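You operate a simulated robot arm through the tools that you are given. There is no shell and no other tool.

You are at the controls of a simulated two-armed robot. One attempt, no reset.

Task
On the top of the tall carton, fold the shop cloth in half, so that its two long edges meet.

The check looks at the end state, three seconds after you hand in, the way a careful person would. Anything else that was tipped, shoved, dropped, spilled or broken makes it a failure. Flat cloth is picked up by pressing the open fingertips on it (5 to 10 N) and closing them slowly along it; thin cloth reads only 2 to 8 mm in the jaws.

Robot
Two 7-joint arms with two-finger parallel grippers on one trunk, on a base that moves. Base frame: it is fixed to the floor where the robot stands at the start and does not move with it; the origin is under the middle of the robot, x ahead of it, y to its left, z up; the surface under the hand at the start is at about z = 0.56. Lengths are in m, angles in rad, forces in N, time in s.
The left shoulder is at the start at [0.06, 0.143, 0.776], the right one opposite. With the tool pointing down near the work surface each hand reaches from about 0.32 to 0.74 m from the robot's upright axis, wherever it stands, measured 20 degrees to its own side. Places, roughly: top of the tall carton [0.5, -0.1, 0.6]. Payload 1.57 kg a hand.
The TCP of each hand is the grasp point between the finger pads, 0.03 m short of the fingertips. In the tool frame z runs along the fingers and y along their closing line. Largest opening 0.11 m; finger width 0.024, thickness 0.012; the body of the gripper, 0.048 by 0.112 m, starts 0.078 m behind the TCP.
Orientation is told as [roll, pitch, yaw] about the base's x, y, z axes, in that order, counted from this pose: with the fingers straight down and closing along the base's y, the tool's x points along the base's -x, its y along +y and its z along -z.

Tools
- The arms move only by the tool step_arm. It takes "left_steps", "right_steps" or both (then of equal length, played together; a hand with none holds still); each is a list of rows, each an object (a shift or turn left out is 0, a gripper value left out holds the last) with "dp": the shift along the base's x, y, z in units of 100 mm (1.0 is 100 mm), a list of three; "turn": the turn, a rotation vector about the base's x, y, z in units of 45 degrees (1.0 is 45 degrees), a list of three; "jaw": the closure in counts, from 0 (fully open) to 255 (shut). In form: [{"dp": [tx, ty, tz], "turn": [ax, ay, az], "jaw": jaw}, ...]. A call has 1 to 20 rows; each row is the pose to reach, as a shift and turn from the pose commanded when the call began. A call with a number of a shift or a turn outside -1 to 1 is refused whole. A row lasts 0.2 s, in which the tool goes at most 0.05 m and 0.15 rad; a call with a longer step from one row to the next is refused whole, and so is a gripper value outside its range. Where a pose cannot be reached the arm comes as near as it can. A force on the tool above 40 N (or 10 N above the force at the start of the call, whichever is more), or a blocked arm, ends the call early, and 0.2 s more pass. Each finger travels about 0.045 m/s and halts on what it meets, pressing with about 26 N; the grip force reading is that of the motor and also rises with nothing between the fingers. The clock runs only during rows and for 0.2 s after the last one: add rows that repeat a pose to give the fingers time. The reply holds the time, the measured pose of the TCP, the force on the tool along the base axes, the opening and the grip force, in the units named above and with some noise, with the torque about the TCP (base axes, N m) and any sound that the robot's microphone picked up.
- Cameras (640 x 400 px; columns grow to the right, rows downward): "scene" is now at [0.0401, -0.0021, 1.376]; the picture's right is [-0.03, -1.00, 0.00], its down [-0.84, 0.02, -0.54] and it looks along [0.54, -0.02, -0.84] (base axes); focal length 250 px, centre (320, 200). "left" rides on the left gripper at [0.07, -0.016, -0.141] in its tool frame; the picture's right is [0.23, 0.97, 0.00], its down [-0.86, 0.20, -0.48] and it looks along [-0.47, 0.11, 0.88] (tool axes); focal length 222 px, centre (320, 200). "right" rides on the right gripper at [0.07, 0.016, -0.141] in its tool frame; the picture's right is [-0.23, 0.97, 0.00], its down [-0.86, -0.20, -0.48] and it looks along [-0.47, -0.11, 0.88] (tool axes); focal length 222 px, centre (320, 200). There is no depth. A picture from a camera that has moved, and an enlarged one, comes with that camera's place and axes in the base frame and with its lens.
- camera(camera): a new picture of that camera. No time passes.
- move_column(by): slides the trunk up (or, below 0, down) by that many m; the arms and the scene camera ride with it, the base frame stays. It gives what a move gives, with no picture.
- drive_base(legs): drives the robot by 1 to 6 legs, each [ahead, left, turn to the left] in m, m and rad, along the robot's own axes; the way and the turn of a leg run together, so that a leg with both is an arc; at most 1.5 m and 3.142 rad a leg. The arms and the cameras ride along, it lands a little off, and it stops where it bumps. It gives what a move gives.
- turn_head(pan, tilt): turns the head with the scene camera to pan (to the left, within 1.501 rad either way) and tilt (down, from -0.506 to 1.204), counted from straight ahead of the robot. It gives what a move gives.
- enlarge(camera, box): a new picture of the part [left, top, right, bottom] of that camera's present view, enlarged. No time passes.
- finish_job(): hands the job in; it is judged then, once.

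Nothing tells you exact positions but the pictures and the camera data. Unless the task says otherwise, let go and move clear before handing in.

The tools are called after "Emit:" as name(argument=value, ...) on one line, values as JSON. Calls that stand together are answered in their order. step_arm: Moves the arms, as the interface text tells. Its arguments: {"type":"object","properties":{"left_steps":{"type":"array"},"right_steps":{"type":"array"}},"required":[]} The other tools are called the same way: move_column (by) moves the trunk up or down; drive_base (legs) drives the base; turn_head (pan, tilt) turns the head that bears the scene camera; camera (camera) takes a picture; enlarge (camera, box) takes an enlarged picture of a part of a camera's view; finish_job () hands the job in.

At the start:

```text
clock: 0.0
left_eef_pos: [0.4931, 0.1796, 0.7059]
left_ee_rot: [-0.002, 0.0, 0.001]
left_force: [-0.1, -0.4, 0.7]
left_ft_torque: [0.0, -0.02, 0.02]
left_grip_width: 0.1099
left_grip_force: 0.1
right_eef_pos: [0.4171, -0.2005, 0.7784]
right_ee_rot: [0.002, 0.0, 0.0]
right_force: [-0.1, 0.5, 0.8]
right_ft_torque: [0.04, 0.0, 0.01]
right_grip_width: 0.1102
right_grip_force: 0.0
trunk travel left (down, up): [-0.375, 0.215]
robot x, y, heading: [0.0006, -0.0008, 0.002]
head pan, tilt (commanded): [-0.03, 1.0]
```

scene: 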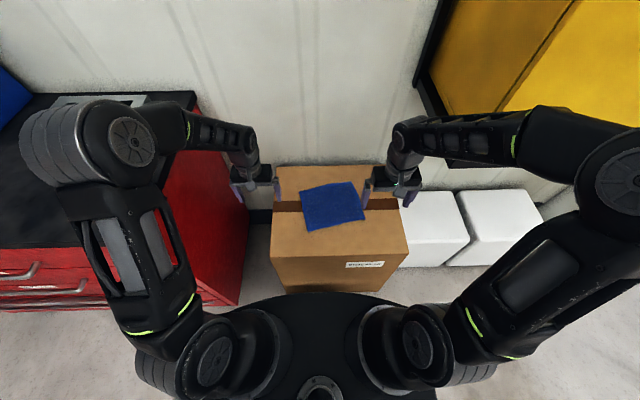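
right: 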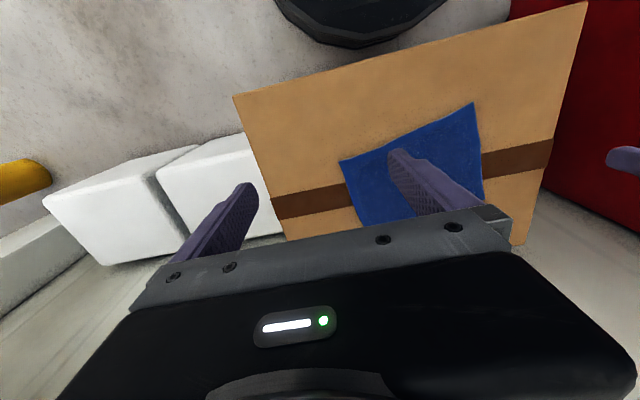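
left: 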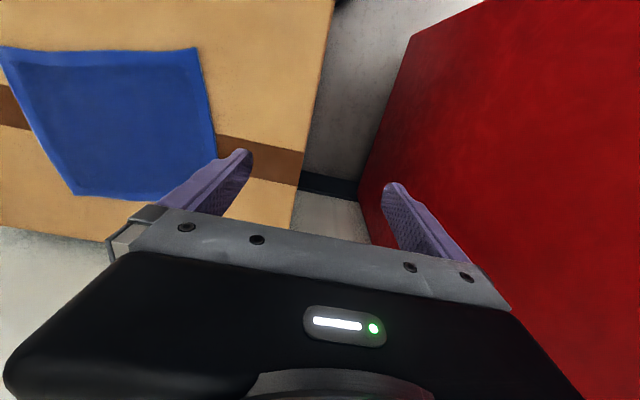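

I see the blue cloth lying on top of the tall carton, slightly rotated, with the right gripper over its right side. I'll take a closer look to find the cloth's corners before moving.

Emit:
enlarge(camera="scene", box=[240, 140, 440, 300])

Emit:
enlarge(camera="left", box=[0, 0, 340, 212])

Emit:
enlarge(camera="right", box=[220, 60, 600, 260])

```text
2.50 times, centred on (340, 220) of scene
camera zoom: at [0.0401, -0.0021, 1.376], right [-0.03, -1.0, 0.0], down [-0.84, 0.02, -0.54], along [0.54, -0.02, -0.84], focal length 626 px, centre (270, 150)
```

zoom: 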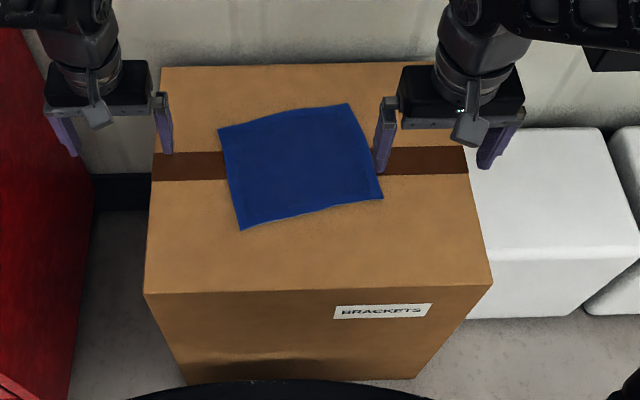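

```text
1.88 times, centred on (170, 106) of left
camera zoom: at [0.4241, 0.1645, 0.8473], right [-0.23, 0.97, 0.0], down [0.86, 0.2, 0.48], along [0.47, 0.11, -0.88], focal length 418 px, centre (602, 377)
```

zoom: 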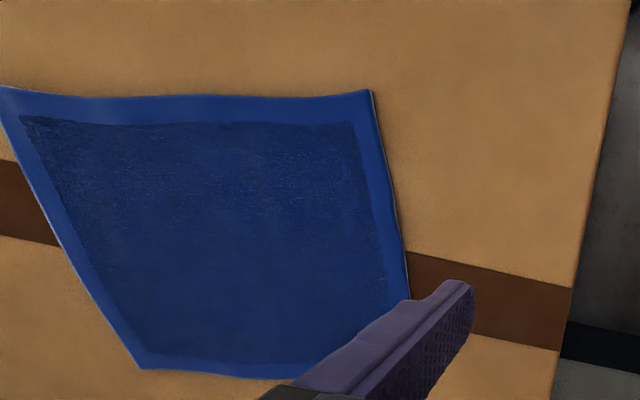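

```text
1.68 times, centred on (410, 160) of right
camera zoom: at [0.3448, -0.1845, 0.9194], right [0.23, 0.97, 0.0], down [0.86, -0.2, 0.48], along [0.47, -0.11, -0.88], focal length 374 px, centre (168, 267)
```

zoom: 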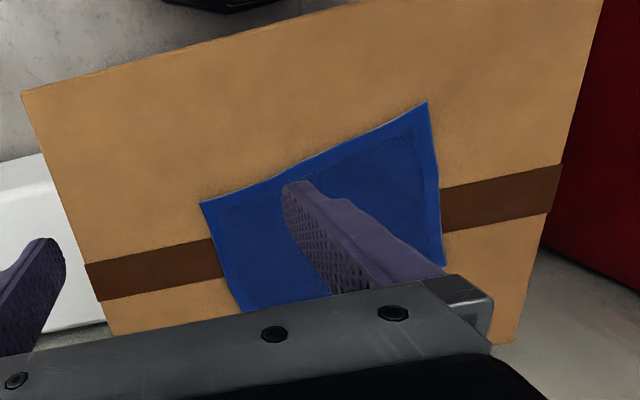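

The cloth lies on the carton top at about z = 0.56. Its corners are roughly at (0.61, 0.065), (0.65, -0.146), (0.475, -0.18) and (0.43, 0.03), so the long edges are the far and near ones, turned about 12 degrees. I'll raise the trunk for room, so I can fold far edge to near edge with the hands pitching forward, and then look again.

Emit:
move_column(by=0.13)

```text
clock: 1.6
left_eef_pos: [0.4944, 0.1802, 0.8349]
left_ee_rot: [0.0, 0.0, 0.0]
left_force: [0.1, -0.3, 0.0]
left_ft_torque: [-0.01, 0.01, 0.02]
left_grip_width: 0.11
left_grip_force: 0.1
right_eef_pos: [0.415, -0.2, 0.9073]
right_ee_rot: [-0.002, 0.0, 0.0]
right_force: [-0.4, 0.2, -0.2]
right_ft_torque: [0.02, 0.0, -0.02]
right_grip_width: 0.1103
right_grip_force: 0.2
trunk travel left (down, up): [-0.505, 0.085]
robot x, y, heading: [-0.0002, -0.0021, -0.002]
head pan, tilt (commanded): [-0.03, 1.0]
```

Emit:
enlarge(camera="scene", box=[270, 170, 400, 250])

Emit:
camera(camera="right")

Emit:
camera(camera="left")

```text
4.92 times, centred on (335, 210) of scene
camera zoom: at [0.0403, -0.0022, 1.5059], right [-0.03, -1.0, 0.0], down [-0.84, 0.02, -0.54], along [0.54, -0.02, -0.84], focal length 1232 px, centre (246, 151)
```

zoom: 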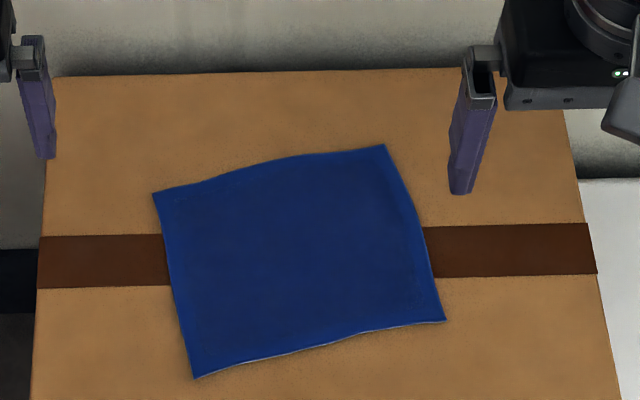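

```text
taken
camera right: at [0.3449, -0.1845, 1.0493], right [0.23, 0.97, 0.0], down [0.86, -0.2, 0.48], along [0.47, -0.11, -0.88], focal length 222 px, centre (320, 200)
```

right: 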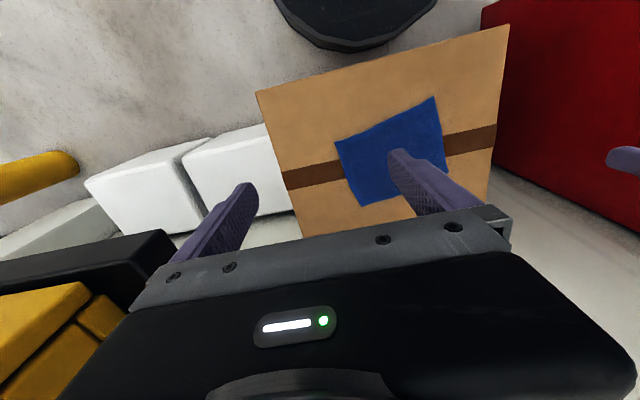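

```text
taken
camera left: at [0.4242, 0.1645, 0.9772], right [-0.23, 0.97, 0.0], down [0.86, 0.2, 0.48], along [0.47, 0.11, -0.88], focal length 222 px, centre (320, 200)
```

left: 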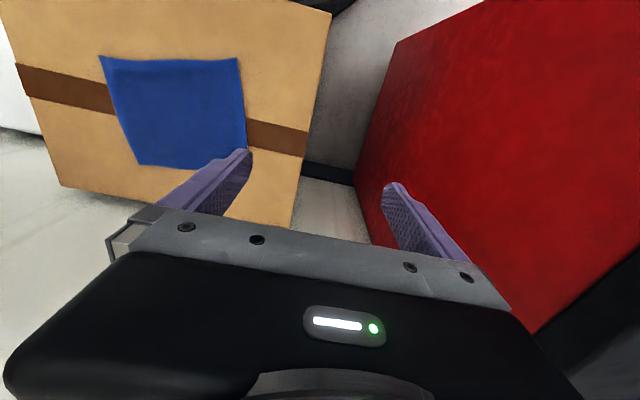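

The corners hold up from the new viewpoint: the far long edge runs (0.605, 0.065) to (0.651, -0.148) and the near one (0.429, 0.028) to (0.473, -0.182). Next I bring both hands toward the far corners, yawed 0.21 rad to match the cloth, with the jaws partly closed.

Emit:
step_arm(left_steps=[{"dp": [0.112, -0.148, -0.14], "turn": [0, 0, 0.0535], "jaw": 60}, {"dp": [0.224, -0.296, -0.28], "turn": [0, 0, 0.107], "jaw": 120}, {"dp": [0.336, -0.444, -0.42], "turn": [0, 0, 0.1605], "jaw": 172}, {"dp": [0.448, -0.592, -0.56], "turn": [0, 0, 0.214], "jaw": 172}, {"dp": [0.56, -0.74, -0.7], "turn": [0, 0, 0.2675], "jaw": 172}], right_steps=[{"dp": [0.2, 0.06, -0.16], "turn": [0, 0, 0.0535], "jaw": 60}, {"dp": [0.4, 0.12, -0.32], "turn": [0, 0, 0.107], "jaw": 120}, {"dp": [0.6, 0.18, -0.48], "turn": [0, 0, 0.1605], "jaw": 172}, {"dp": [0.8, 0.24, -0.64], "turn": [0, 0, 0.214], "jaw": 172}, {"dp": [1.0, 0.3, -0.8], "turn": [0, 0, 0.2675], "jaw": 172}])

```text
clock: 2.8
left_eef_pos: [0.5497, 0.106, 0.7613]
left_ee_rot: [0.001, 0.002, 0.211]
left_force: [0.2, -0.5, 0.6]
left_ft_torque: [-0.01, 0.02, 0.03]
left_grip_width: 0.036
left_grip_force: 0.1
right_eef_pos: [0.5153, -0.1706, 0.8286]
right_ee_rot: [0.001, -0.002, 0.21]
right_force: [-0.1, -0.7, 0.4]
right_ft_torque: [0.01, 0.01, 0.01]
right_grip_width: 0.0357
right_grip_force: 0.1
trunk travel left (down, up): [-0.505, 0.085]
robot x, y, heading: [-0.0012, -0.0015, -0.004]
head pan, tilt (commanded): [-0.03, 1.0]
```

Both hands move well and the jaws are at 36 mm. I continue to hover points over the far edge.

Emit:
step_arm(left_steps=[{"dp": [0.11, -0.15, -0.16]}, {"dp": [0.22, -0.3, -0.32]}, {"dp": [0.34, -0.45, -0.48]}, {"dp": [0.45, -0.6, -0.64]}, {"dp": [0.566, -0.754, -0.8]}], right_steps=[{"dp": [0.2, 0.09, -0.2]}, {"dp": [0.4, 0.18, -0.4]}, {"dp": [0.6, 0.27, -0.6]}, {"dp": [0.8, 0.36, -0.8]}, {"dp": [1.0, 0.45, -1.0]}])

Emit:
step_arm(left_steps=[{"dp": [0, 0, 0]}, {"dp": [0, 0, 0]}, {"dp": [0, 0, 0]}], right_steps=[{"dp": [0.08, 0.03, -0.15]}, {"dp": [0.16, 0.07, -0.3]}, {"dp": [0.226, 0.096, -0.44]}])

Emit:
camera(camera="scene")

Emit:
camera(camera="left")

Emit:
camera(camera="right")

```text
clock: 4.0
left_eef_pos: [0.6072, 0.0289, 0.685]
left_ee_rot: [0.0, 0.001, 0.209]
left_force: [0.0, -0.4, -1.0]
left_ft_torque: [-0.03, 0.02, -0.01]
left_grip_width: 0.0357
left_grip_force: 0.0
right_eef_pos: [0.6182, -0.1268, 0.7284]
right_ee_rot: [0.0, -0.001, 0.21]
right_force: [0.0, 0.6, -1.0]
right_ft_torque: [0.03, -0.01, 0.04]
right_grip_width: 0.0358
right_grip_force: 0.1
trunk travel left (down, up): [-0.505, 0.085]
robot x, y, heading: [0.0017, -0.0041, 0.001]
head pan, tilt (commanded): [-0.03, 1.0]
```

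```text
clock: 4.8
left_eef_pos: [0.6068, 0.0296, 0.685]
left_ee_rot: [-0.001, -0.001, 0.208]
left_force: [-0.6, 0.0, -0.1]
left_ft_torque: [0.03, 0.01, 0.0]
left_grip_width: 0.0362
left_grip_force: 0.0
right_eef_pos: [0.6376, -0.1173, 0.684]
right_ee_rot: [-0.001, 0.0, 0.211]
right_force: [-0.7, 0.5, 0.4]
right_ft_torque: [0.02, -0.02, -0.02]
right_grip_width: 0.0357
right_grip_force: 0.0
trunk travel left (down, up): [-0.505, 0.085]
robot x, y, heading: [-0.0007, 0.0022, -0.001]
head pan, tilt (commanded): [-0.03, 1.0]
```

```text
taken
camera scene: at [0.0404, -0.0021, 1.506], right [-0.03, -1.0, 0.0], down [-0.84, 0.02, -0.54], along [0.54, -0.02, -0.84], focal length 250 px, centre (320, 200)
```

scene: 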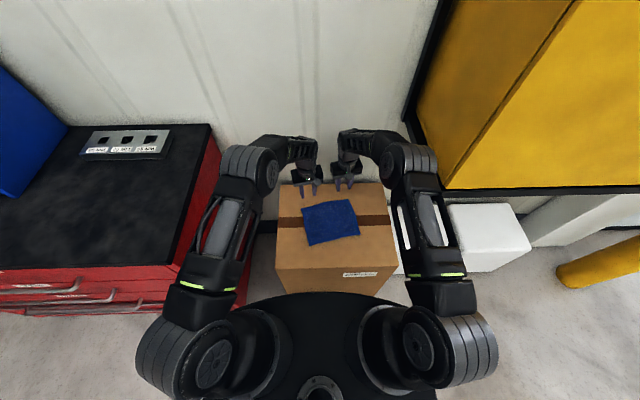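

```text
taken
camera left: at [0.5419, -0.001, 0.827], right [-0.43, 0.91, 0.0], down [0.79, 0.37, 0.48], along [0.43, 0.2, -0.88], focal length 222 px, centre (320, 200)
```

left: 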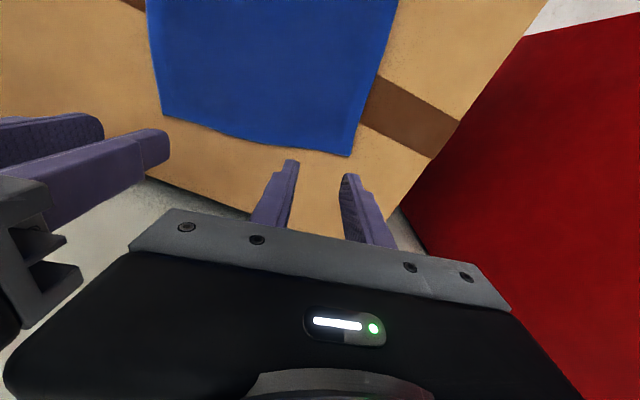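

```text
taken
camera right: at [0.5648, -0.116, 0.8261], right [0.02, 1.0, 0.0], down [0.88, -0.02, 0.48], along [0.48, -0.01, -0.88], focal length 222 px, centre (320, 200)
```

right: 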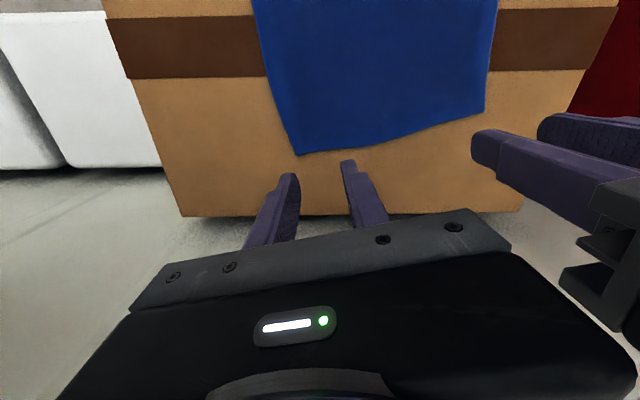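

The wrist cameras confirm the far corners, and both grippers hover right over the far edge with the inner halves of the fingers over the cloth. I descend to just above it with a small shift inward.

Emit:
step_arm(left_steps=[{"dp": [-0.01, 0.005, -0.2]}, {"dp": [-0.02, 0.01, -0.4]}, {"dp": [-0.025, 0.015, -0.6]}, {"dp": [-0.025, 0.015, -0.75]}, {"dp": [-0.025, 0.015, -0.83]}], right_steps=[{"dp": [-0.01, 0.005, -0.2]}, {"dp": [-0.015, 0.01, -0.4]}, {"dp": [-0.02, 0.01, -0.6]}, {"dp": [-0.02, 0.01, -0.75]}, {"dp": [-0.02, 0.01, -0.83]}])

Emit:
camera(camera="left")

Emit:
camera(camera="right")

Emit:
enlarge(camera="scene", box=[270, 160, 400, 250])

```text
clock: 6.0
left_eef_pos: [0.6028, 0.0304, 0.6046]
left_ee_rot: [-0.001, 0.001, 0.21]
left_force: [0.8, -1.4, 0.8]
left_ft_torque: [0.0, -0.01, 0.01]
left_grip_width: 0.0358
left_grip_force: 0.0
right_eef_pos: [0.6351, -0.1151, 0.6015]
right_ee_rot: [-0.001, -0.001, 0.209]
right_force: [1.0, -0.6, -0.4]
right_ft_torque: [0.0, 0.0, -0.03]
right_grip_width: 0.0359
right_grip_force: 0.1
trunk travel left (down, up): [-0.505, 0.085]
robot x, y, heading: [0.0017, -0.0002, 0.001]
head pan, tilt (commanded): [-0.03, 1.0]
```

```text
taken
camera left: at [0.5383, 0.0012, 0.7454], right [-0.43, 0.9, 0.0], down [0.79, 0.37, 0.48], along [0.43, 0.2, -0.88], focal length 222 px, centre (320, 200)
```

left: 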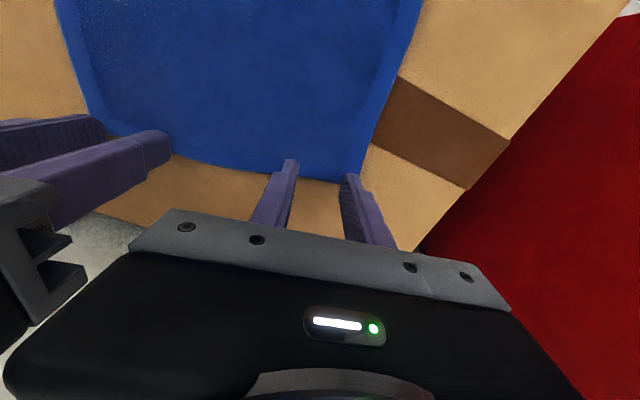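

```text
taken
camera right: at [0.5626, -0.1136, 0.7427], right [0.02, 1.0, 0.0], down [0.88, -0.02, 0.48], along [0.48, -0.01, -0.88], focal length 222 px, centre (320, 200)
```

right: 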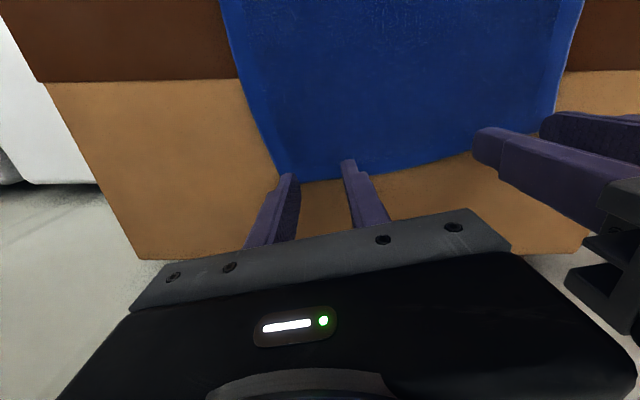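

```text
4.44 times, centred on (335, 205) of scene
camera zoom: at [0.0403, -0.0022, 1.506], right [-0.03, -1.0, 0.0], down [-0.84, 0.02, -0.54], along [0.54, -0.02, -0.84], focal length 1112 px, centre (253, 178)
```

zoom: 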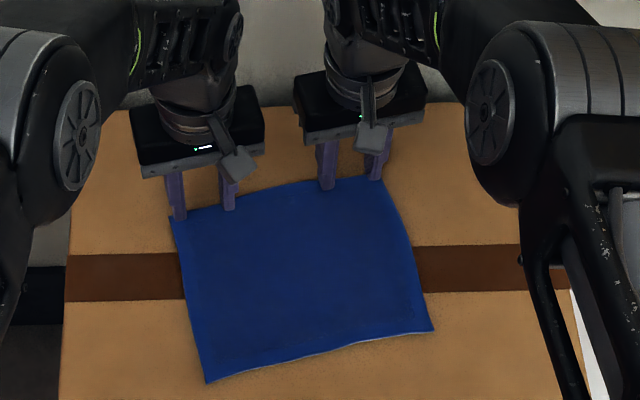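

Emit:
enlarge(camera="left", box=[220, 100, 440, 240])

Emit:
enlarge(camera="right", box=[210, 100, 430, 240])

Emit:
enlarge(camera="scene", box=[290, 180, 370, 230])

```text
2.86 times, centred on (330, 170) of left
camera zoom: at [0.5383, 0.0012, 0.7454], right [-0.43, 0.9, 0.0], down [0.79, 0.37, 0.48], along [0.43, 0.2, -0.88], focal length 635 px, centre (291, 286)
```

zoom: 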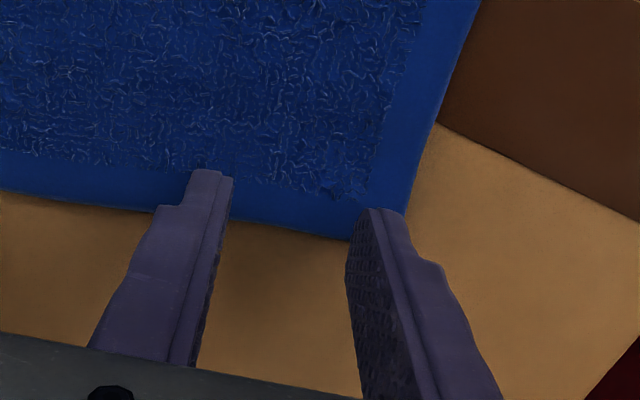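

```text
2.86 times, centred on (320, 170) of right
camera zoom: at [0.5626, -0.1136, 0.7427], right [0.02, 1.0, 0.0], down [0.88, -0.02, 0.48], along [0.48, -0.01, -0.88], focal length 635 px, centre (320, 286)
```

zoom: 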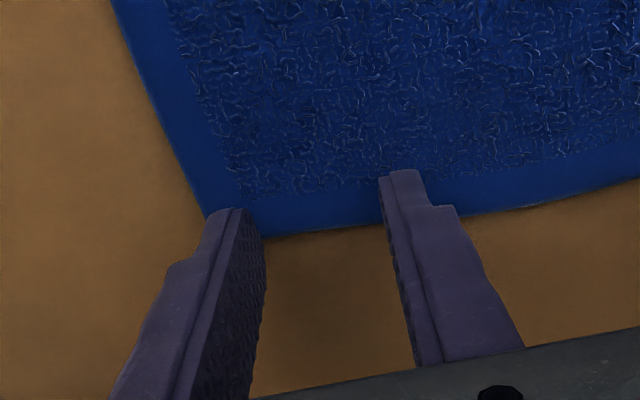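

```text
8.00 times, centred on (330, 205) of scene
camera zoom: at [0.0403, -0.0022, 1.506], right [-0.03, -1.0, 0.0], down [-0.84, 0.02, -0.54], along [0.54, -0.02, -0.84], focal length 2002 px, centre (240, 160)
```

zoom: 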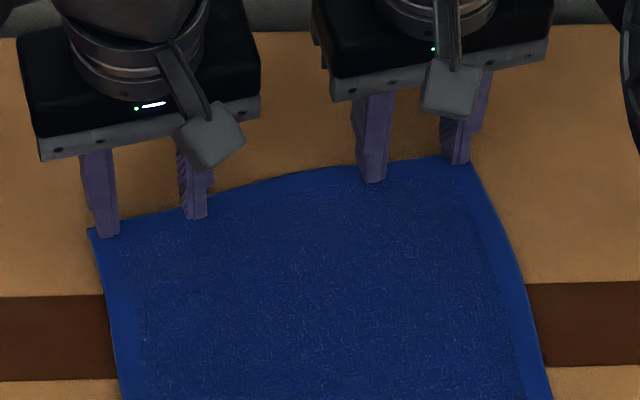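

The fingertips are about 12–14 mm above the cloth, just inside both far corners with about 20 mm overlap on the edge. I lower in small steps, watching the forces.

Emit:
step_arm(left_steps=[{"dp": [0, 0, -0.03]}, {"dp": [0, 0, -0.06]}, {"dp": [0, 0, -0.09]}, {"dp": [0, 0, -0.11]}], right_steps=[{"dp": [0, 0, -0.02]}, {"dp": [0, 0, -0.04]}, {"dp": [0, 0, -0.06]}, {"dp": [0, 0, -0.08]}])

```text
clock: 7.0
left_eef_pos: [0.6044, 0.0309, 0.5935]
left_ee_rot: [0.0, 0.0, 0.21]
left_force: [-1.9, 0.2, 5.9]
left_ft_torque: [-0.04, 0.08, 0.0]
left_grip_width: 0.0358
left_grip_force: 0.0
right_eef_pos: [0.6354, -0.1139, 0.5943]
right_ee_rot: [-0.001, 0.001, 0.209]
right_force: [-1.0, -0.1, 2.6]
right_ft_torque: [0.01, -0.01, 0.02]
right_grip_width: 0.0357
right_grip_force: 0.0
trunk travel left (down, up): [-0.505, 0.085]
robot x, y, heading: [0.0006, -0.0013, 0.002]
head pan, tilt (commanded): [-0.03, 1.0]
```

Both hands have touched the cloth (5.9 N left, 2.6 N right). I press slightly more to reach about 7 N each.

Emit:
step_arm(left_steps=[{"dp": [0, 0, -0.005]}, {"dp": [0, 0, -0.005]}], right_steps=[{"dp": [0, 0, -0.015]}, {"dp": [0, 0, -0.02]}])

```text
clock: 7.6
left_eef_pos: [0.6038, 0.0314, 0.5922]
left_ee_rot: [-0.002, -0.002, 0.208]
left_force: [-1.6, -0.8, 10.9]
left_ft_torque: [-0.07, 0.15, 0.01]
left_grip_width: 0.0357
left_grip_force: 0.2
right_eef_pos: [0.6349, -0.1141, 0.5941]
right_ee_rot: [0.0, -0.004, 0.209]
right_force: [1.3, 1.9, 7.1]
right_ft_torque: [0.07, -0.01, -0.02]
right_grip_width: 0.0359
right_grip_force: 0.1
trunk travel left (down, up): [-0.505, 0.085]
robot x, y, heading: [-0.0016, 0.0034, 0.001]
head pan, tilt (commanded): [-0.03, 1.0]
```

Forces are now 10.9 N left and 7.1 N right. I ease the left hand up a touch and close both jaws slowly.

Emit:
step_arm(left_steps=[{"dp": [0, 0, 0.004], "jaw": 176}, {"dp": [0, 0, 0.004], "jaw": 180}, {"dp": [0, 0, 0.004], "jaw": 184}, {"dp": [0, 0, 0.004], "jaw": 188}, {"dp": [0, 0, 0.004], "jaw": 192}, {"dp": [0, 0, 0.004], "jaw": 196}, {"dp": [0, 0, 0.004], "jaw": 200}, {"dp": [0, 0, 0.004], "jaw": 204}], right_steps=[{"dp": [0, 0, 0], "jaw": 176}, {"dp": [0, 0, 0], "jaw": 180}, {"dp": [0, 0, 0], "jaw": 184}, {"dp": [0, 0, 0], "jaw": 188}, {"dp": [0, 0, 0], "jaw": 192}, {"dp": [0, 0, 0], "jaw": 196}, {"dp": [0, 0, 0], "jaw": 200}, {"dp": [0, 0, 0], "jaw": 204}])

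Emit:
enlarge(camera="left", box=[220, 100, 440, 240])

Emit:
enlarge(camera="right", box=[210, 100, 430, 240])

Emit:
enlarge(camera="scene", box=[290, 180, 370, 230])

```text
clock: 9.4
left_eef_pos: [0.6038, 0.0306, 0.5944]
left_ee_rot: [-0.002, -0.001, 0.209]
left_force: [1.4, -3.7, 9.6]
left_ft_torque: [-0.14, 0.0, 0.03]
left_grip_width: 0.0229
left_grip_force: 2.6
right_eef_pos: [0.6327, -0.113, 0.5915]
right_ee_rot: [-0.001, -0.004, 0.209]
right_force: [0.3, 3.6, 12.3]
right_ft_torque: [0.07, 0.04, 0.01]
right_grip_width: 0.023
right_grip_force: 2.5
trunk travel left (down, up): [-0.505, 0.085]
robot x, y, heading: [-0.0013, 0.0006, -0.002]
head pan, tilt (commanded): [-0.03, 1.0]
```

```text
2.86 times, centred on (330, 170) of left
camera zoom: at [0.539, 0.002, 0.7346], right [-0.43, 0.91, 0.0], down [0.79, 0.37, 0.48], along [0.43, 0.2, -0.88], focal length 635 px, centre (291, 286)
```

zoom: 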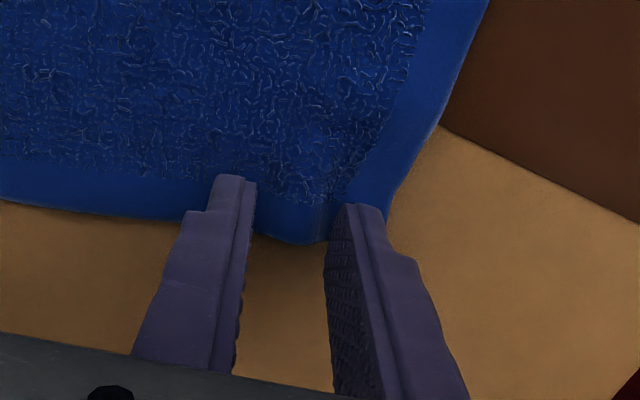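

```text
2.86 times, centred on (320, 170) of right
camera zoom: at [0.5617, -0.1136, 0.734], right [0.02, 1.0, 0.0], down [0.88, -0.02, 0.48], along [0.48, -0.01, -0.88], focal length 635 px, centre (320, 286)
```

zoom: 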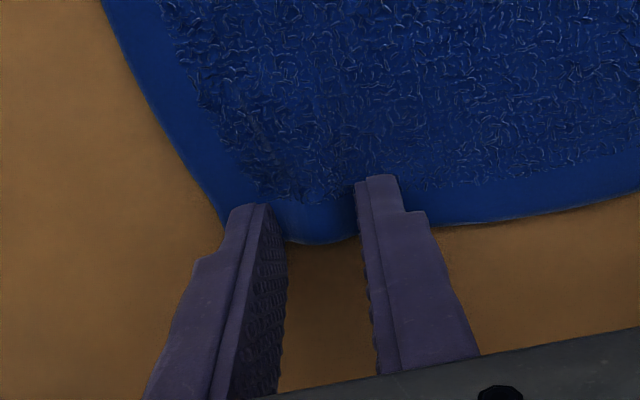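

```text
8.00 times, centred on (330, 205) of scene
camera zoom: at [0.0382, -0.002, 1.5061], right [-0.03, -1.0, 0.0], down [-0.84, 0.02, -0.54], along [0.54, -0.02, -0.84], focal length 2002 px, centre (240, 160)
```

zoom: 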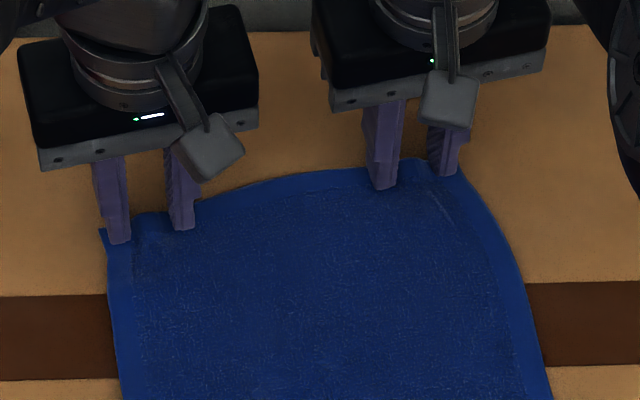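

The cloth is gathering between the fingers on both sides as intended. I keep closing slowly.

Emit:
step_arm(left_steps=[{"dp": [0, 0, 0], "jaw": 208}, {"dp": [0, 0, 0], "jaw": 212}, {"dp": [0, 0, 0], "jaw": 216}, {"dp": [0, 0, 0], "jaw": 220}, {"dp": [0, 0, 0], "jaw": 224}, {"dp": [0, 0, 0], "jaw": 228}, {"dp": [0, 0, 0], "jaw": 232}, {"dp": [0, 0, 0], "jaw": 236}, {"dp": [0, 0, 0], "jaw": 240}], right_steps=[{"dp": [0, 0, 0.004], "jaw": 208}, {"dp": [0, 0, 0.004], "jaw": 212}, {"dp": [0, 0, 0.004], "jaw": 216}, {"dp": [0, 0, 0.004], "jaw": 220}, {"dp": [0, 0, 0.004], "jaw": 224}, {"dp": [0, 0, 0.004], "jaw": 228}, {"dp": [0, 0, 0.004], "jaw": 232}, {"dp": [0, 0, 0.004], "jaw": 236}, {"dp": [0, 0, 0.004], "jaw": 240}])

Emit:
enlarge(camera="left", box=[220, 100, 440, 240])

Emit:
enlarge(camera="right", box=[210, 100, 430, 240])

Emit:
enlarge(camera="scene", box=[290, 180, 370, 230])

```text
clock: 11.4
left_eef_pos: [0.6028, 0.0312, 0.5933]
left_ee_rot: [-0.002, -0.002, 0.211]
left_force: [1.7, -4.7, 9.7]
left_ft_torque: [-0.16, -0.01, 0.03]
left_grip_width: 0.0083
left_grip_force: 1.1
right_eef_pos: [0.6345, -0.1139, 0.5929]
right_ee_rot: [0.001, -0.003, 0.209]
right_force: [-1.3, 3.4, 10.3]
right_ft_torque: [0.1, 0.07, -0.02]
right_grip_width: 0.0069
right_grip_force: 7.3
trunk travel left (down, up): [-0.505, 0.085]
robot x, y, heading: [-0.001, -0.0024, 0.005]
head pan, tilt (commanded): [-0.03, 1.0]
```

```text
2.86 times, centred on (330, 170) of left
camera zoom: at [0.539, 0.002, 0.7345], right [-0.43, 0.91, 0.0], down [0.79, 0.37, 0.48], along [0.43, 0.2, -0.88], focal length 635 px, centre (291, 286)
```

zoom: 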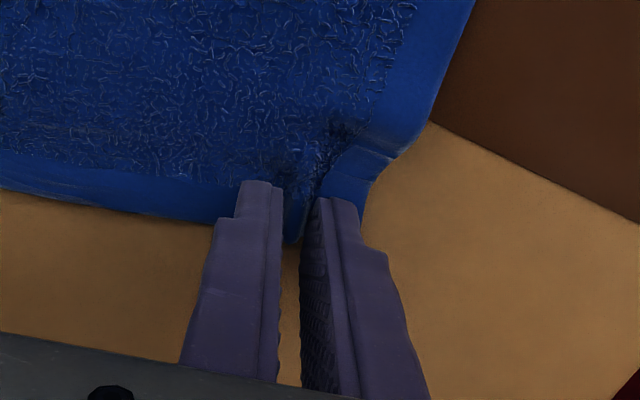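

```text
2.86 times, centred on (320, 170) of right
camera zoom: at [0.5617, -0.1134, 0.7341], right [0.02, 1.0, 0.0], down [0.88, -0.02, 0.48], along [0.48, -0.01, -0.88], focal length 635 px, centre (320, 286)
```

zoom: 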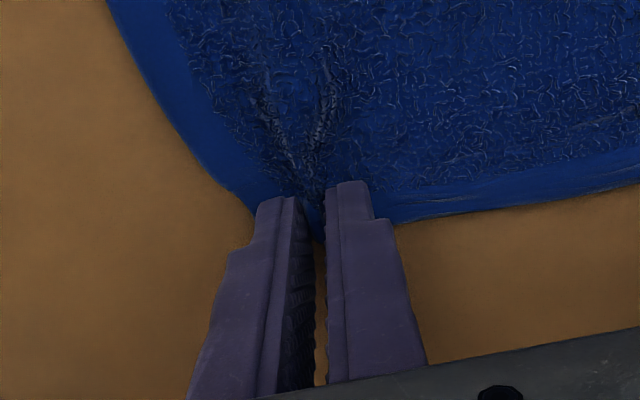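

```text
8.00 times, centred on (330, 205) of scene
camera zoom: at [0.0382, -0.002, 1.5061], right [-0.03, -1.0, 0.0], down [-0.84, 0.02, -0.54], along [0.54, -0.02, -0.84], focal length 2002 px, centre (240, 160)
```

zoom: 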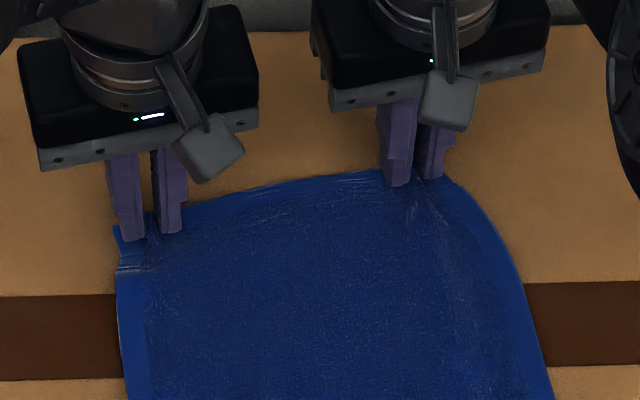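

Both pinches are forming, with 8 mm and 7 mm in the jaws. I finish closing and give the fingers time to grip.

Emit:
step_arm(left_steps=[{"jaw": 244}, {"jaw": 248}, {"jaw": 252}, {"jaw": 255}, {"jaw": 255}, {"jaw": 255}, {"jaw": 255}], right_steps=[{"jaw": 244}, {"jaw": 248}, {"jaw": 252}, {"jaw": 255}, {"jaw": 255}, {"jaw": 255}, {"jaw": 255}])

```text
clock: 13.0
left_eef_pos: [0.6042, 0.0309, 0.5936]
left_ee_rot: [-0.003, -0.001, 0.209]
left_force: [1.5, -9.2, 9.5]
left_ft_torque: [-0.32, 0.0, 0.09]
left_grip_width: 0.004
left_grip_force: 25.3
right_eef_pos: [0.6338, -0.1135, 0.5928]
right_ee_rot: [0.002, -0.002, 0.21]
right_force: [-1.7, 8.7, 11.3]
right_ft_torque: [0.25, 0.13, -0.09]
right_grip_width: 0.0038
right_grip_force: 24.2
trunk travel left (down, up): [-0.505, 0.085]
robot x, y, heading: [0.0, -0.0017, -0.001]
head pan, tilt (commanded): [-0.03, 1.0]
```

Both jaws read about 4 mm with full grip force, so the cloth is held. I lift a little, easing the hands slightly toward each other to relieve the sideways pull, and look.

Emit:
step_arm(left_steps=[{"dp": [0, -0.01, 0.04]}, {"dp": [0, -0.02, 0.1]}, {"dp": [0, -0.02, 0.18]}, {"dp": [0, -0.02, 0.25]}], right_steps=[{"dp": [0, 0.01, 0.04]}, {"dp": [0, 0.02, 0.1]}, {"dp": [0, 0.02, 0.18]}, {"dp": [0, 0.02, 0.25]}])

Emit:
camera(camera="left")

Emit:
camera(camera="right")

Emit:
enlarge(camera="scene", box=[270, 170, 390, 245])

```text
clock: 14.0
left_eef_pos: [0.6026, 0.0303, 0.6163]
left_ee_rot: [0.002, 0.0, 0.212]
left_force: [0.7, -4.5, 0.2]
left_ft_torque: [-0.09, -0.02, 0.08]
left_grip_width: 0.0041
left_grip_force: 24.7
right_eef_pos: [0.6367, -0.1114, 0.6165]
right_ee_rot: [-0.001, -0.002, 0.21]
right_force: [-0.6, 4.4, 1.3]
right_ft_torque: [0.11, -0.01, -0.03]
right_grip_width: 0.004
right_grip_force: 24.8
trunk travel left (down, up): [-0.505, 0.085]
robot x, y, heading: [0.0012, 0.0017, 0.001]
head pan, tilt (commanded): [-0.03, 1.0]
```

```text
taken
camera left: at [0.5387, 0.0, 0.7579], right [-0.43, 0.9, 0.0], down [0.79, 0.37, 0.48], along [0.43, 0.2, -0.88], focal length 222 px, centre (320, 200)
```

left: 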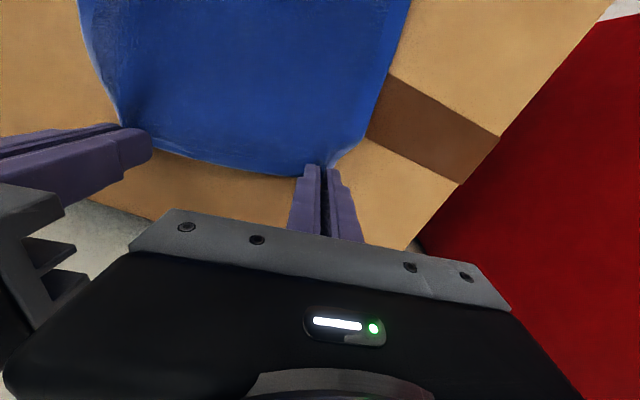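

```text
taken
camera right: at [0.5633, -0.1109, 0.7579], right [0.02, 1.0, 0.0], down [0.88, -0.02, 0.48], along [0.48, -0.01, -0.88], focal length 222 px, centre (320, 200)
```

right: 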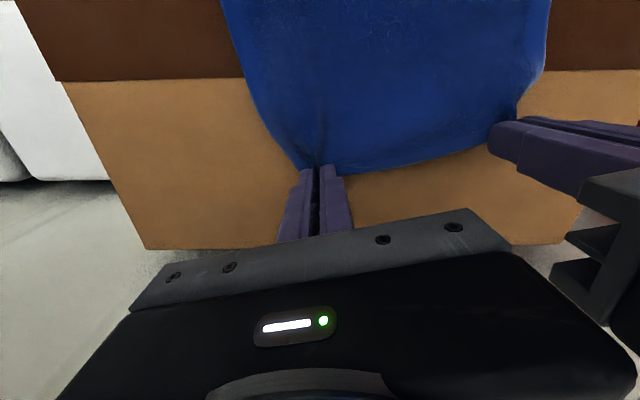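

```text
5.33 times, centred on (330, 208) of scene
camera zoom: at [0.0401, -0.0021, 1.506], right [-0.03, -1.0, 0.0], down [-0.84, 0.02, -0.54], along [0.54, -0.02, -0.84], focal length 1335 px, centre (267, 160)
```

zoom: 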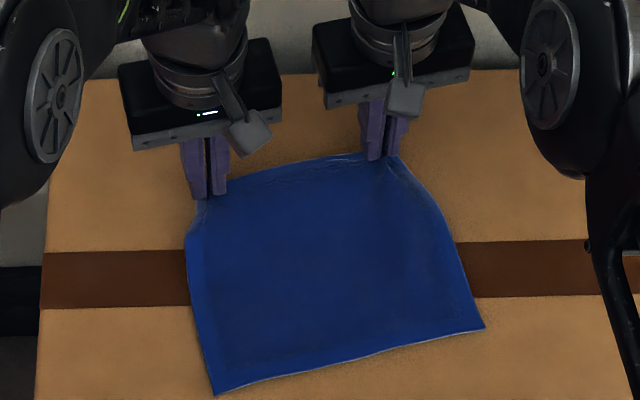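

Both pinches hold and the far edge is coming up. Before folding, I check precisely where the near edge now lies.

Emit:
enlarge(camera="scene", box=[295, 215, 375, 265])

```text
8.00 times, centred on (335, 240) of scene
camera zoom: at [0.0401, -0.0021, 1.506], right [-0.03, -1.0, 0.0], down [-0.84, 0.02, -0.54], along [0.54, -0.02, -0.84], focal length 2002 px, centre (200, -120)
```

zoom: 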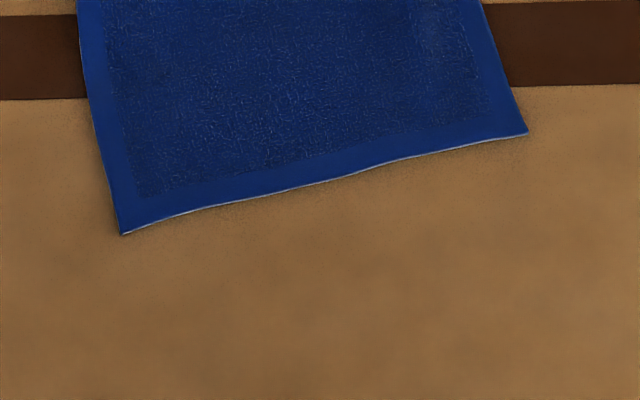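

The near edge now runs (0.4355, 0.026) to (0.486, -0.186), turned about 0.23 rad. I now swing the held far edge up and back along an arc over the fold line, pitching the fingers forward 40 degrees as it goes.

Emit:
step_arm(left_steps=[{"dp": [-0.042, -0.015, 0.079], "turn": [0.0244, -0.1083, 0]}, {"dp": [-0.096, -0.033, 0.155], "turn": [0.0489, -0.2167, 0]}, {"dp": [-0.17, -0.056, 0.22], "turn": [0.0733, -0.325, 0]}, {"dp": [-0.253, -0.08, 0.282], "turn": [0.0978, -0.4333, 0]}, {"dp": [-0.344, -0.102, 0.332], "turn": [0.1222, -0.5417, 0]}, {"dp": [-0.454, -0.128, 0.38], "turn": [0.1467, -0.65, 0]}, {"dp": [-0.573, -0.156, 0.416], "turn": [0.1711, -0.7583, 0]}, {"dp": [-0.7, -0.187, 0.44], "turn": [0.1956, -0.8667, 0]}, {"dp": [-0.7, -0.187, 0.44], "turn": [0.1956, -0.8667, 0]}], right_steps=[{"dp": [-0.042, -0.005, 0.079], "turn": [0.0244, -0.1083, 0]}, {"dp": [-0.096, -0.013, 0.155], "turn": [0.0489, -0.2167, 0]}, {"dp": [-0.17, -0.026, 0.22], "turn": [0.0733, -0.325, 0]}, {"dp": [-0.253, -0.04, 0.282], "turn": [0.0978, -0.4333, 0]}, {"dp": [-0.344, -0.062, 0.332], "turn": [0.1222, -0.5417, 0]}, {"dp": [-0.454, -0.088, 0.38], "turn": [0.1467, -0.65, 0]}, {"dp": [-0.573, -0.116, 0.416], "turn": [0.1711, -0.7583, 0]}, {"dp": [-0.7, -0.147, 0.44], "turn": [0.1956, -0.8667, 0]}, {"dp": [-0.7, -0.147, 0.44], "turn": [0.1956, -0.8667, 0]}])

Emit:
camera(camera="scene")

Emit:
enlarge(camera="scene", box=[270, 170, 400, 250])

Emit:
camera(camera="left")

Emit:
camera(camera="right")

```text
clock: 16.0
left_eef_pos: [0.5351, 0.0123, 0.661]
left_ee_rot: [0.008, -0.701, 0.208]
left_force: [0.3, -1.2, 0.3]
left_ft_torque: [-0.05, 0.01, -0.04]
left_grip_width: 0.0035
left_grip_force: 24.4
right_eef_pos: [0.5671, -0.1274, 0.6603]
right_ee_rot: [0.012, -0.698, 0.206]
right_force: [-0.3, 2.2, 0.3]
right_ft_torque: [0.04, 0.01, 0.01]
right_grip_width: 0.0038
right_grip_force: 24.6
trunk travel left (down, up): [-0.505, 0.085]
robot x, y, heading: [-0.0008, 0.0044, -0.001]
head pan, tilt (commanded): [-0.03, 1.0]
```

```text
taken
camera scene: at [0.0402, -0.0022, 1.506], right [-0.03, -1.0, 0.0], down [-0.84, 0.02, -0.54], along [0.54, -0.02, -0.84], focal length 250 px, centre (320, 200)
```

scene: 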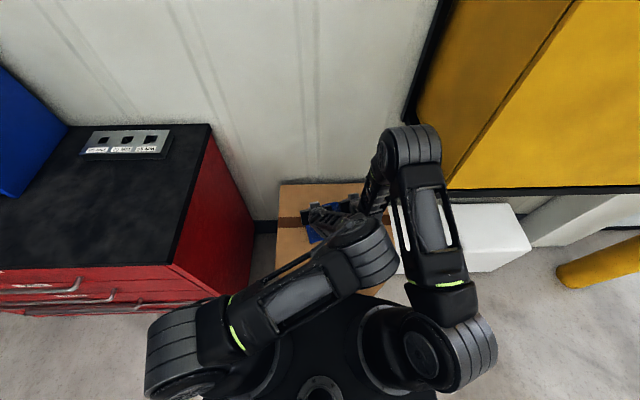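

```text
4.92 times, centred on (335, 210) of scene
camera zoom: at [0.0402, -0.0022, 1.506], right [-0.03, -1.0, 0.0], down [-0.84, 0.02, -0.54], along [0.54, -0.02, -0.84], focal length 1232 px, centre (246, 151)
```

zoom: 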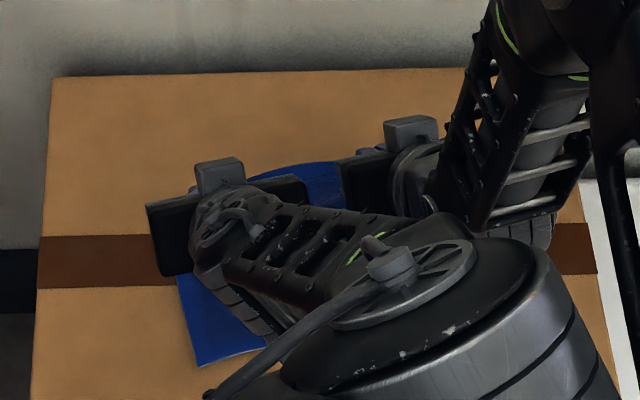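

```text
taken
camera left: at [0.3968, -0.034, 0.7239], right [-0.38, 0.92, -0.14], down [0.3, 0.26, 0.92], along [0.88, 0.3, -0.37], focal length 222 px, centre (320, 200)
```

left: 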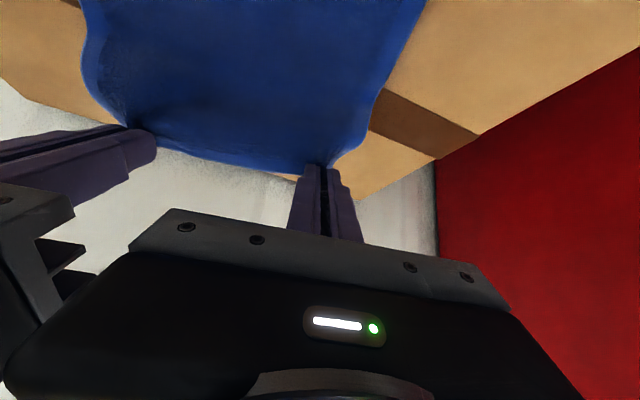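

```text
taken
camera right: at [0.4213, -0.1428, 0.7243], right [-0.04, 0.99, 0.15], down [0.38, -0.13, 0.91], along [0.92, 0.09, -0.37], focal length 222 px, centre (320, 200)
```

right: 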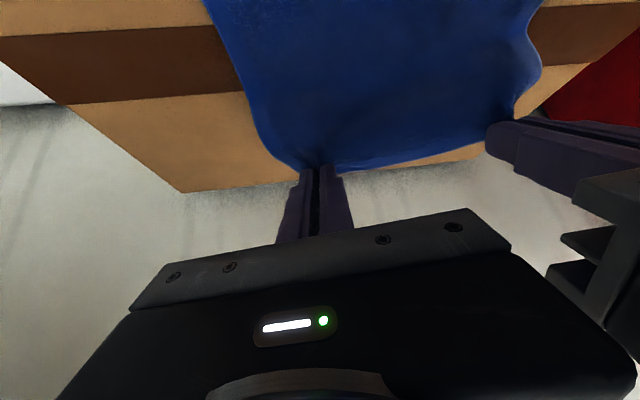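

The cloth is standing up off the fold line and both grips hold, but the left elbow has swung in toward the right arm. I'd rather carry the rest of the arc by backing the base slightly, so I first check that the space beside and behind me is clear.

Emit:
turn_head(pan=1.5, tilt=0.6)

Emit:
camera(camera="scene")

Emit:
turn_head(pan=-1.5, tilt=0.6)

Emit:
camera(camera="scene")

Emit:
turn_head(pan=-0.03, tilt=1.0)

```text
clock: 17.6
left_eef_pos: [0.5344, 0.0123, 0.6601]
left_ee_rot: [0.012, -0.699, 0.206]
left_force: [1.1, -1.7, 0.0]
left_ft_torque: [-0.05, 0.04, 0.04]
left_grip_width: 0.0033
left_grip_force: 24.4
right_eef_pos: [0.5659, -0.1275, 0.661]
right_ee_rot: [0.012, -0.699, 0.207]
right_force: [-0.4, 2.5, -0.4]
right_ft_torque: [0.04, 0.01, 0.02]
right_grip_width: 0.0038
right_grip_force: 24.8
trunk travel left (down, up): [-0.505, 0.085]
robot x, y, heading: [-0.0001, 0.0005, -0.001]
head pan, tilt (commanded): [1.499, 0.6]
```

```text
taken
camera scene: at [-0.0231, 0.088, 1.538], right [1.0, -0.07, 0.0], down [-0.04, -0.56, -0.82], along [0.06, 0.82, -0.57], focal length 250 px, centre (320, 200)
```

scene: 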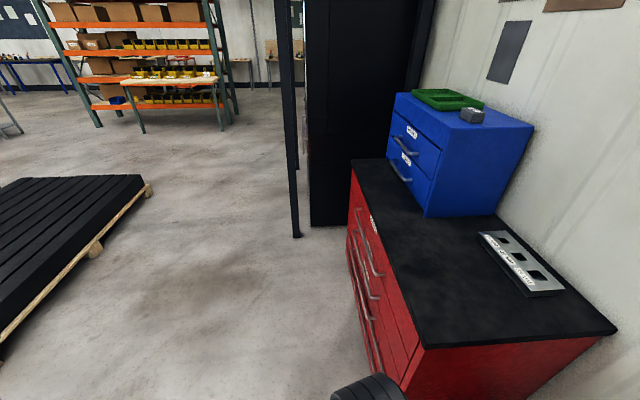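

```text
clock: 20.2
left_eef_pos: [0.5334, 0.0115, 0.6602]
left_ee_rot: [0.009, -0.697, 0.205]
left_force: [0.1, -2.1, -0.3]
left_ft_torque: [-0.07, 0.0, -0.03]
left_grip_width: 0.0036
left_grip_force: 24.8
right_eef_pos: [0.567, -0.1269, 0.661]
right_ee_rot: [0.011, -0.697, 0.206]
right_force: [-0.9, 1.8, -0.6]
right_ft_torque: [0.04, 0.03, 0.0]
right_grip_width: 0.0038
right_grip_force: 24.8
trunk travel left (down, up): [-0.505, 0.085]
robot x, y, heading: [-0.0003, -0.0038, 0.004]
head pan, tilt (commanded): [-1.499, 0.6]
```

```text
taken
camera scene: at [-0.0232, -0.0883, 1.538], right [-1.0, -0.07, 0.0], down [-0.04, 0.56, -0.83], along [0.06, -0.82, -0.56], focal length 250 px, centre (320, 200)
```

scene: 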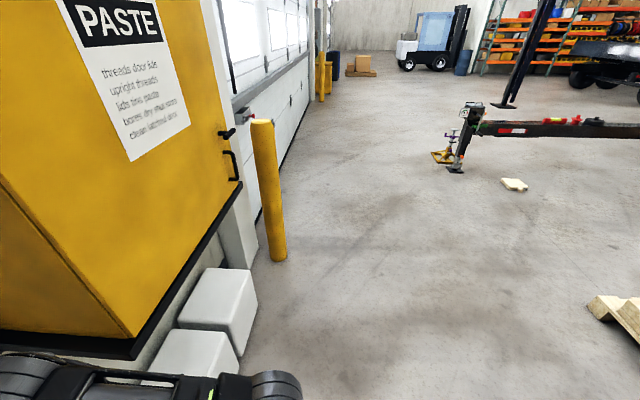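

```text
clock: 21.8
left_eef_pos: [0.5344, 0.0096, 0.6625]
left_ee_rot: [0.01, -0.697, 0.206]
left_force: [0.3, -1.6, 0.1]
left_ft_torque: [-0.04, 0.0, -0.03]
left_grip_width: 0.0037
left_grip_force: 24.6
right_eef_pos: [0.5674, -0.1268, 0.6623]
right_ee_rot: [0.009, -0.697, 0.206]
right_force: [-0.1, 1.3, -0.2]
right_ft_torque: [0.04, 0.01, -0.02]
right_grip_width: 0.0039
right_grip_force: 24.8
trunk travel left (down, up): [-0.505, 0.085]
robot x, y, heading: [-0.0026, -0.0006, -0.004]
head pan, tilt (commanded): [-0.03, 1.0]
```

The floor behind is clear for well over a metre. I back the base a few centimetres along the fold direction, which carries the held edge past the fold line without changing the arm shapes.

Emit:
drive_base(legs=[[-0.042, -0.01, 0.0]])

Emit:
enlarge(camera="scene", box=[270, 150, 430, 250])

Emit:
camera(camera="left")

Emit:
camera(camera="right")

```text
clock: 22.7
left_eef_pos: [0.4921, 0.0007, 0.6613]
left_ee_rot: [0.01, -0.697, 0.207]
left_force: [0.0, -1.8, 0.4]
left_ft_torque: [-0.05, -0.03, 0.03]
left_grip_width: 0.0035
left_grip_force: 25.1
right_eef_pos: [0.524, -0.137, 0.6606]
right_ee_rot: [0.01, -0.697, 0.207]
right_force: [-1.6, 1.1, -0.9]
right_ft_torque: [0.04, -0.03, 0.0]
right_grip_width: 0.0037
right_grip_force: 24.8
trunk travel left (down, up): [-0.505, 0.085]
robot x, y, heading: [-0.0453, -0.0078, 0.001]
head pan, tilt (commanded): [-0.03, 1.0]
```

```text
4.00 times, centred on (350, 200) of scene
camera zoom: at [-0.0034, -0.0125, 1.506], right [-0.03, -1.0, 0.0], down [-0.84, 0.02, -0.54], along [0.54, -0.02, -0.84], focal length 1001 px, centre (200, 200)
```

zoom: 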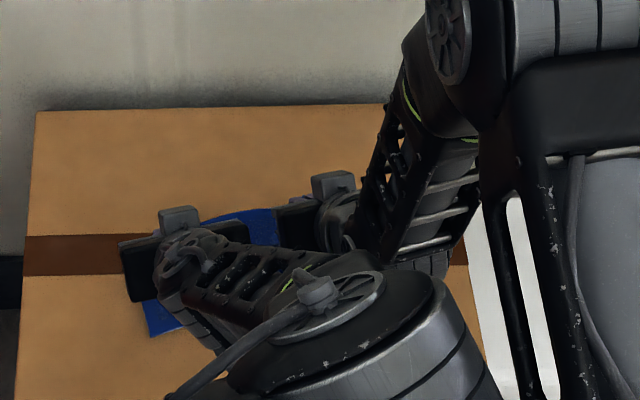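

```text
taken
camera left: at [0.354, -0.0442, 0.7243], right [-0.38, 0.92, -0.14], down [0.3, 0.26, 0.92], along [0.88, 0.3, -0.37], focal length 222 px, centre (320, 200)
```

left: 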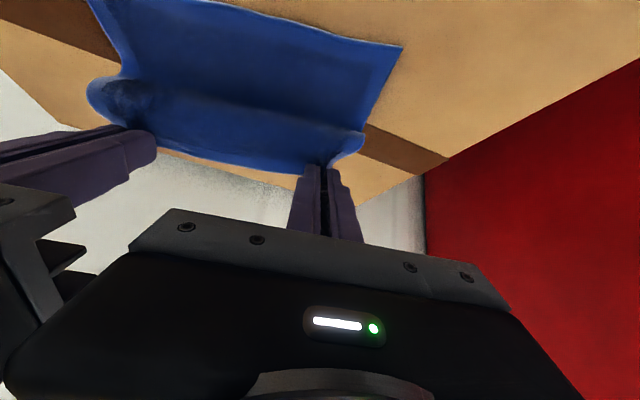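

```text
taken
camera right: at [0.3787, -0.1529, 0.7248], right [-0.04, 0.99, 0.15], down [0.38, -0.13, 0.91], along [0.92, 0.09, -0.37], focal length 222 px, centre (320, 200)
```

right: 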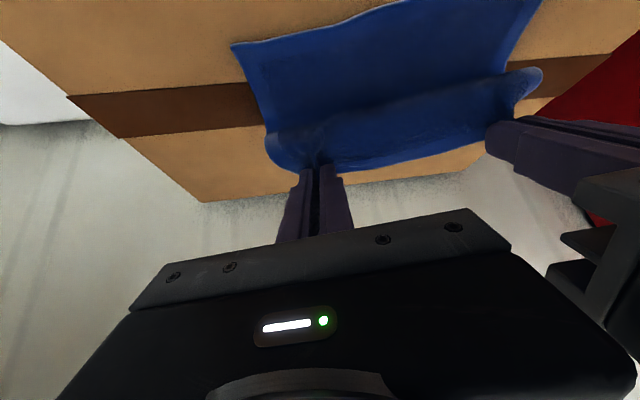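

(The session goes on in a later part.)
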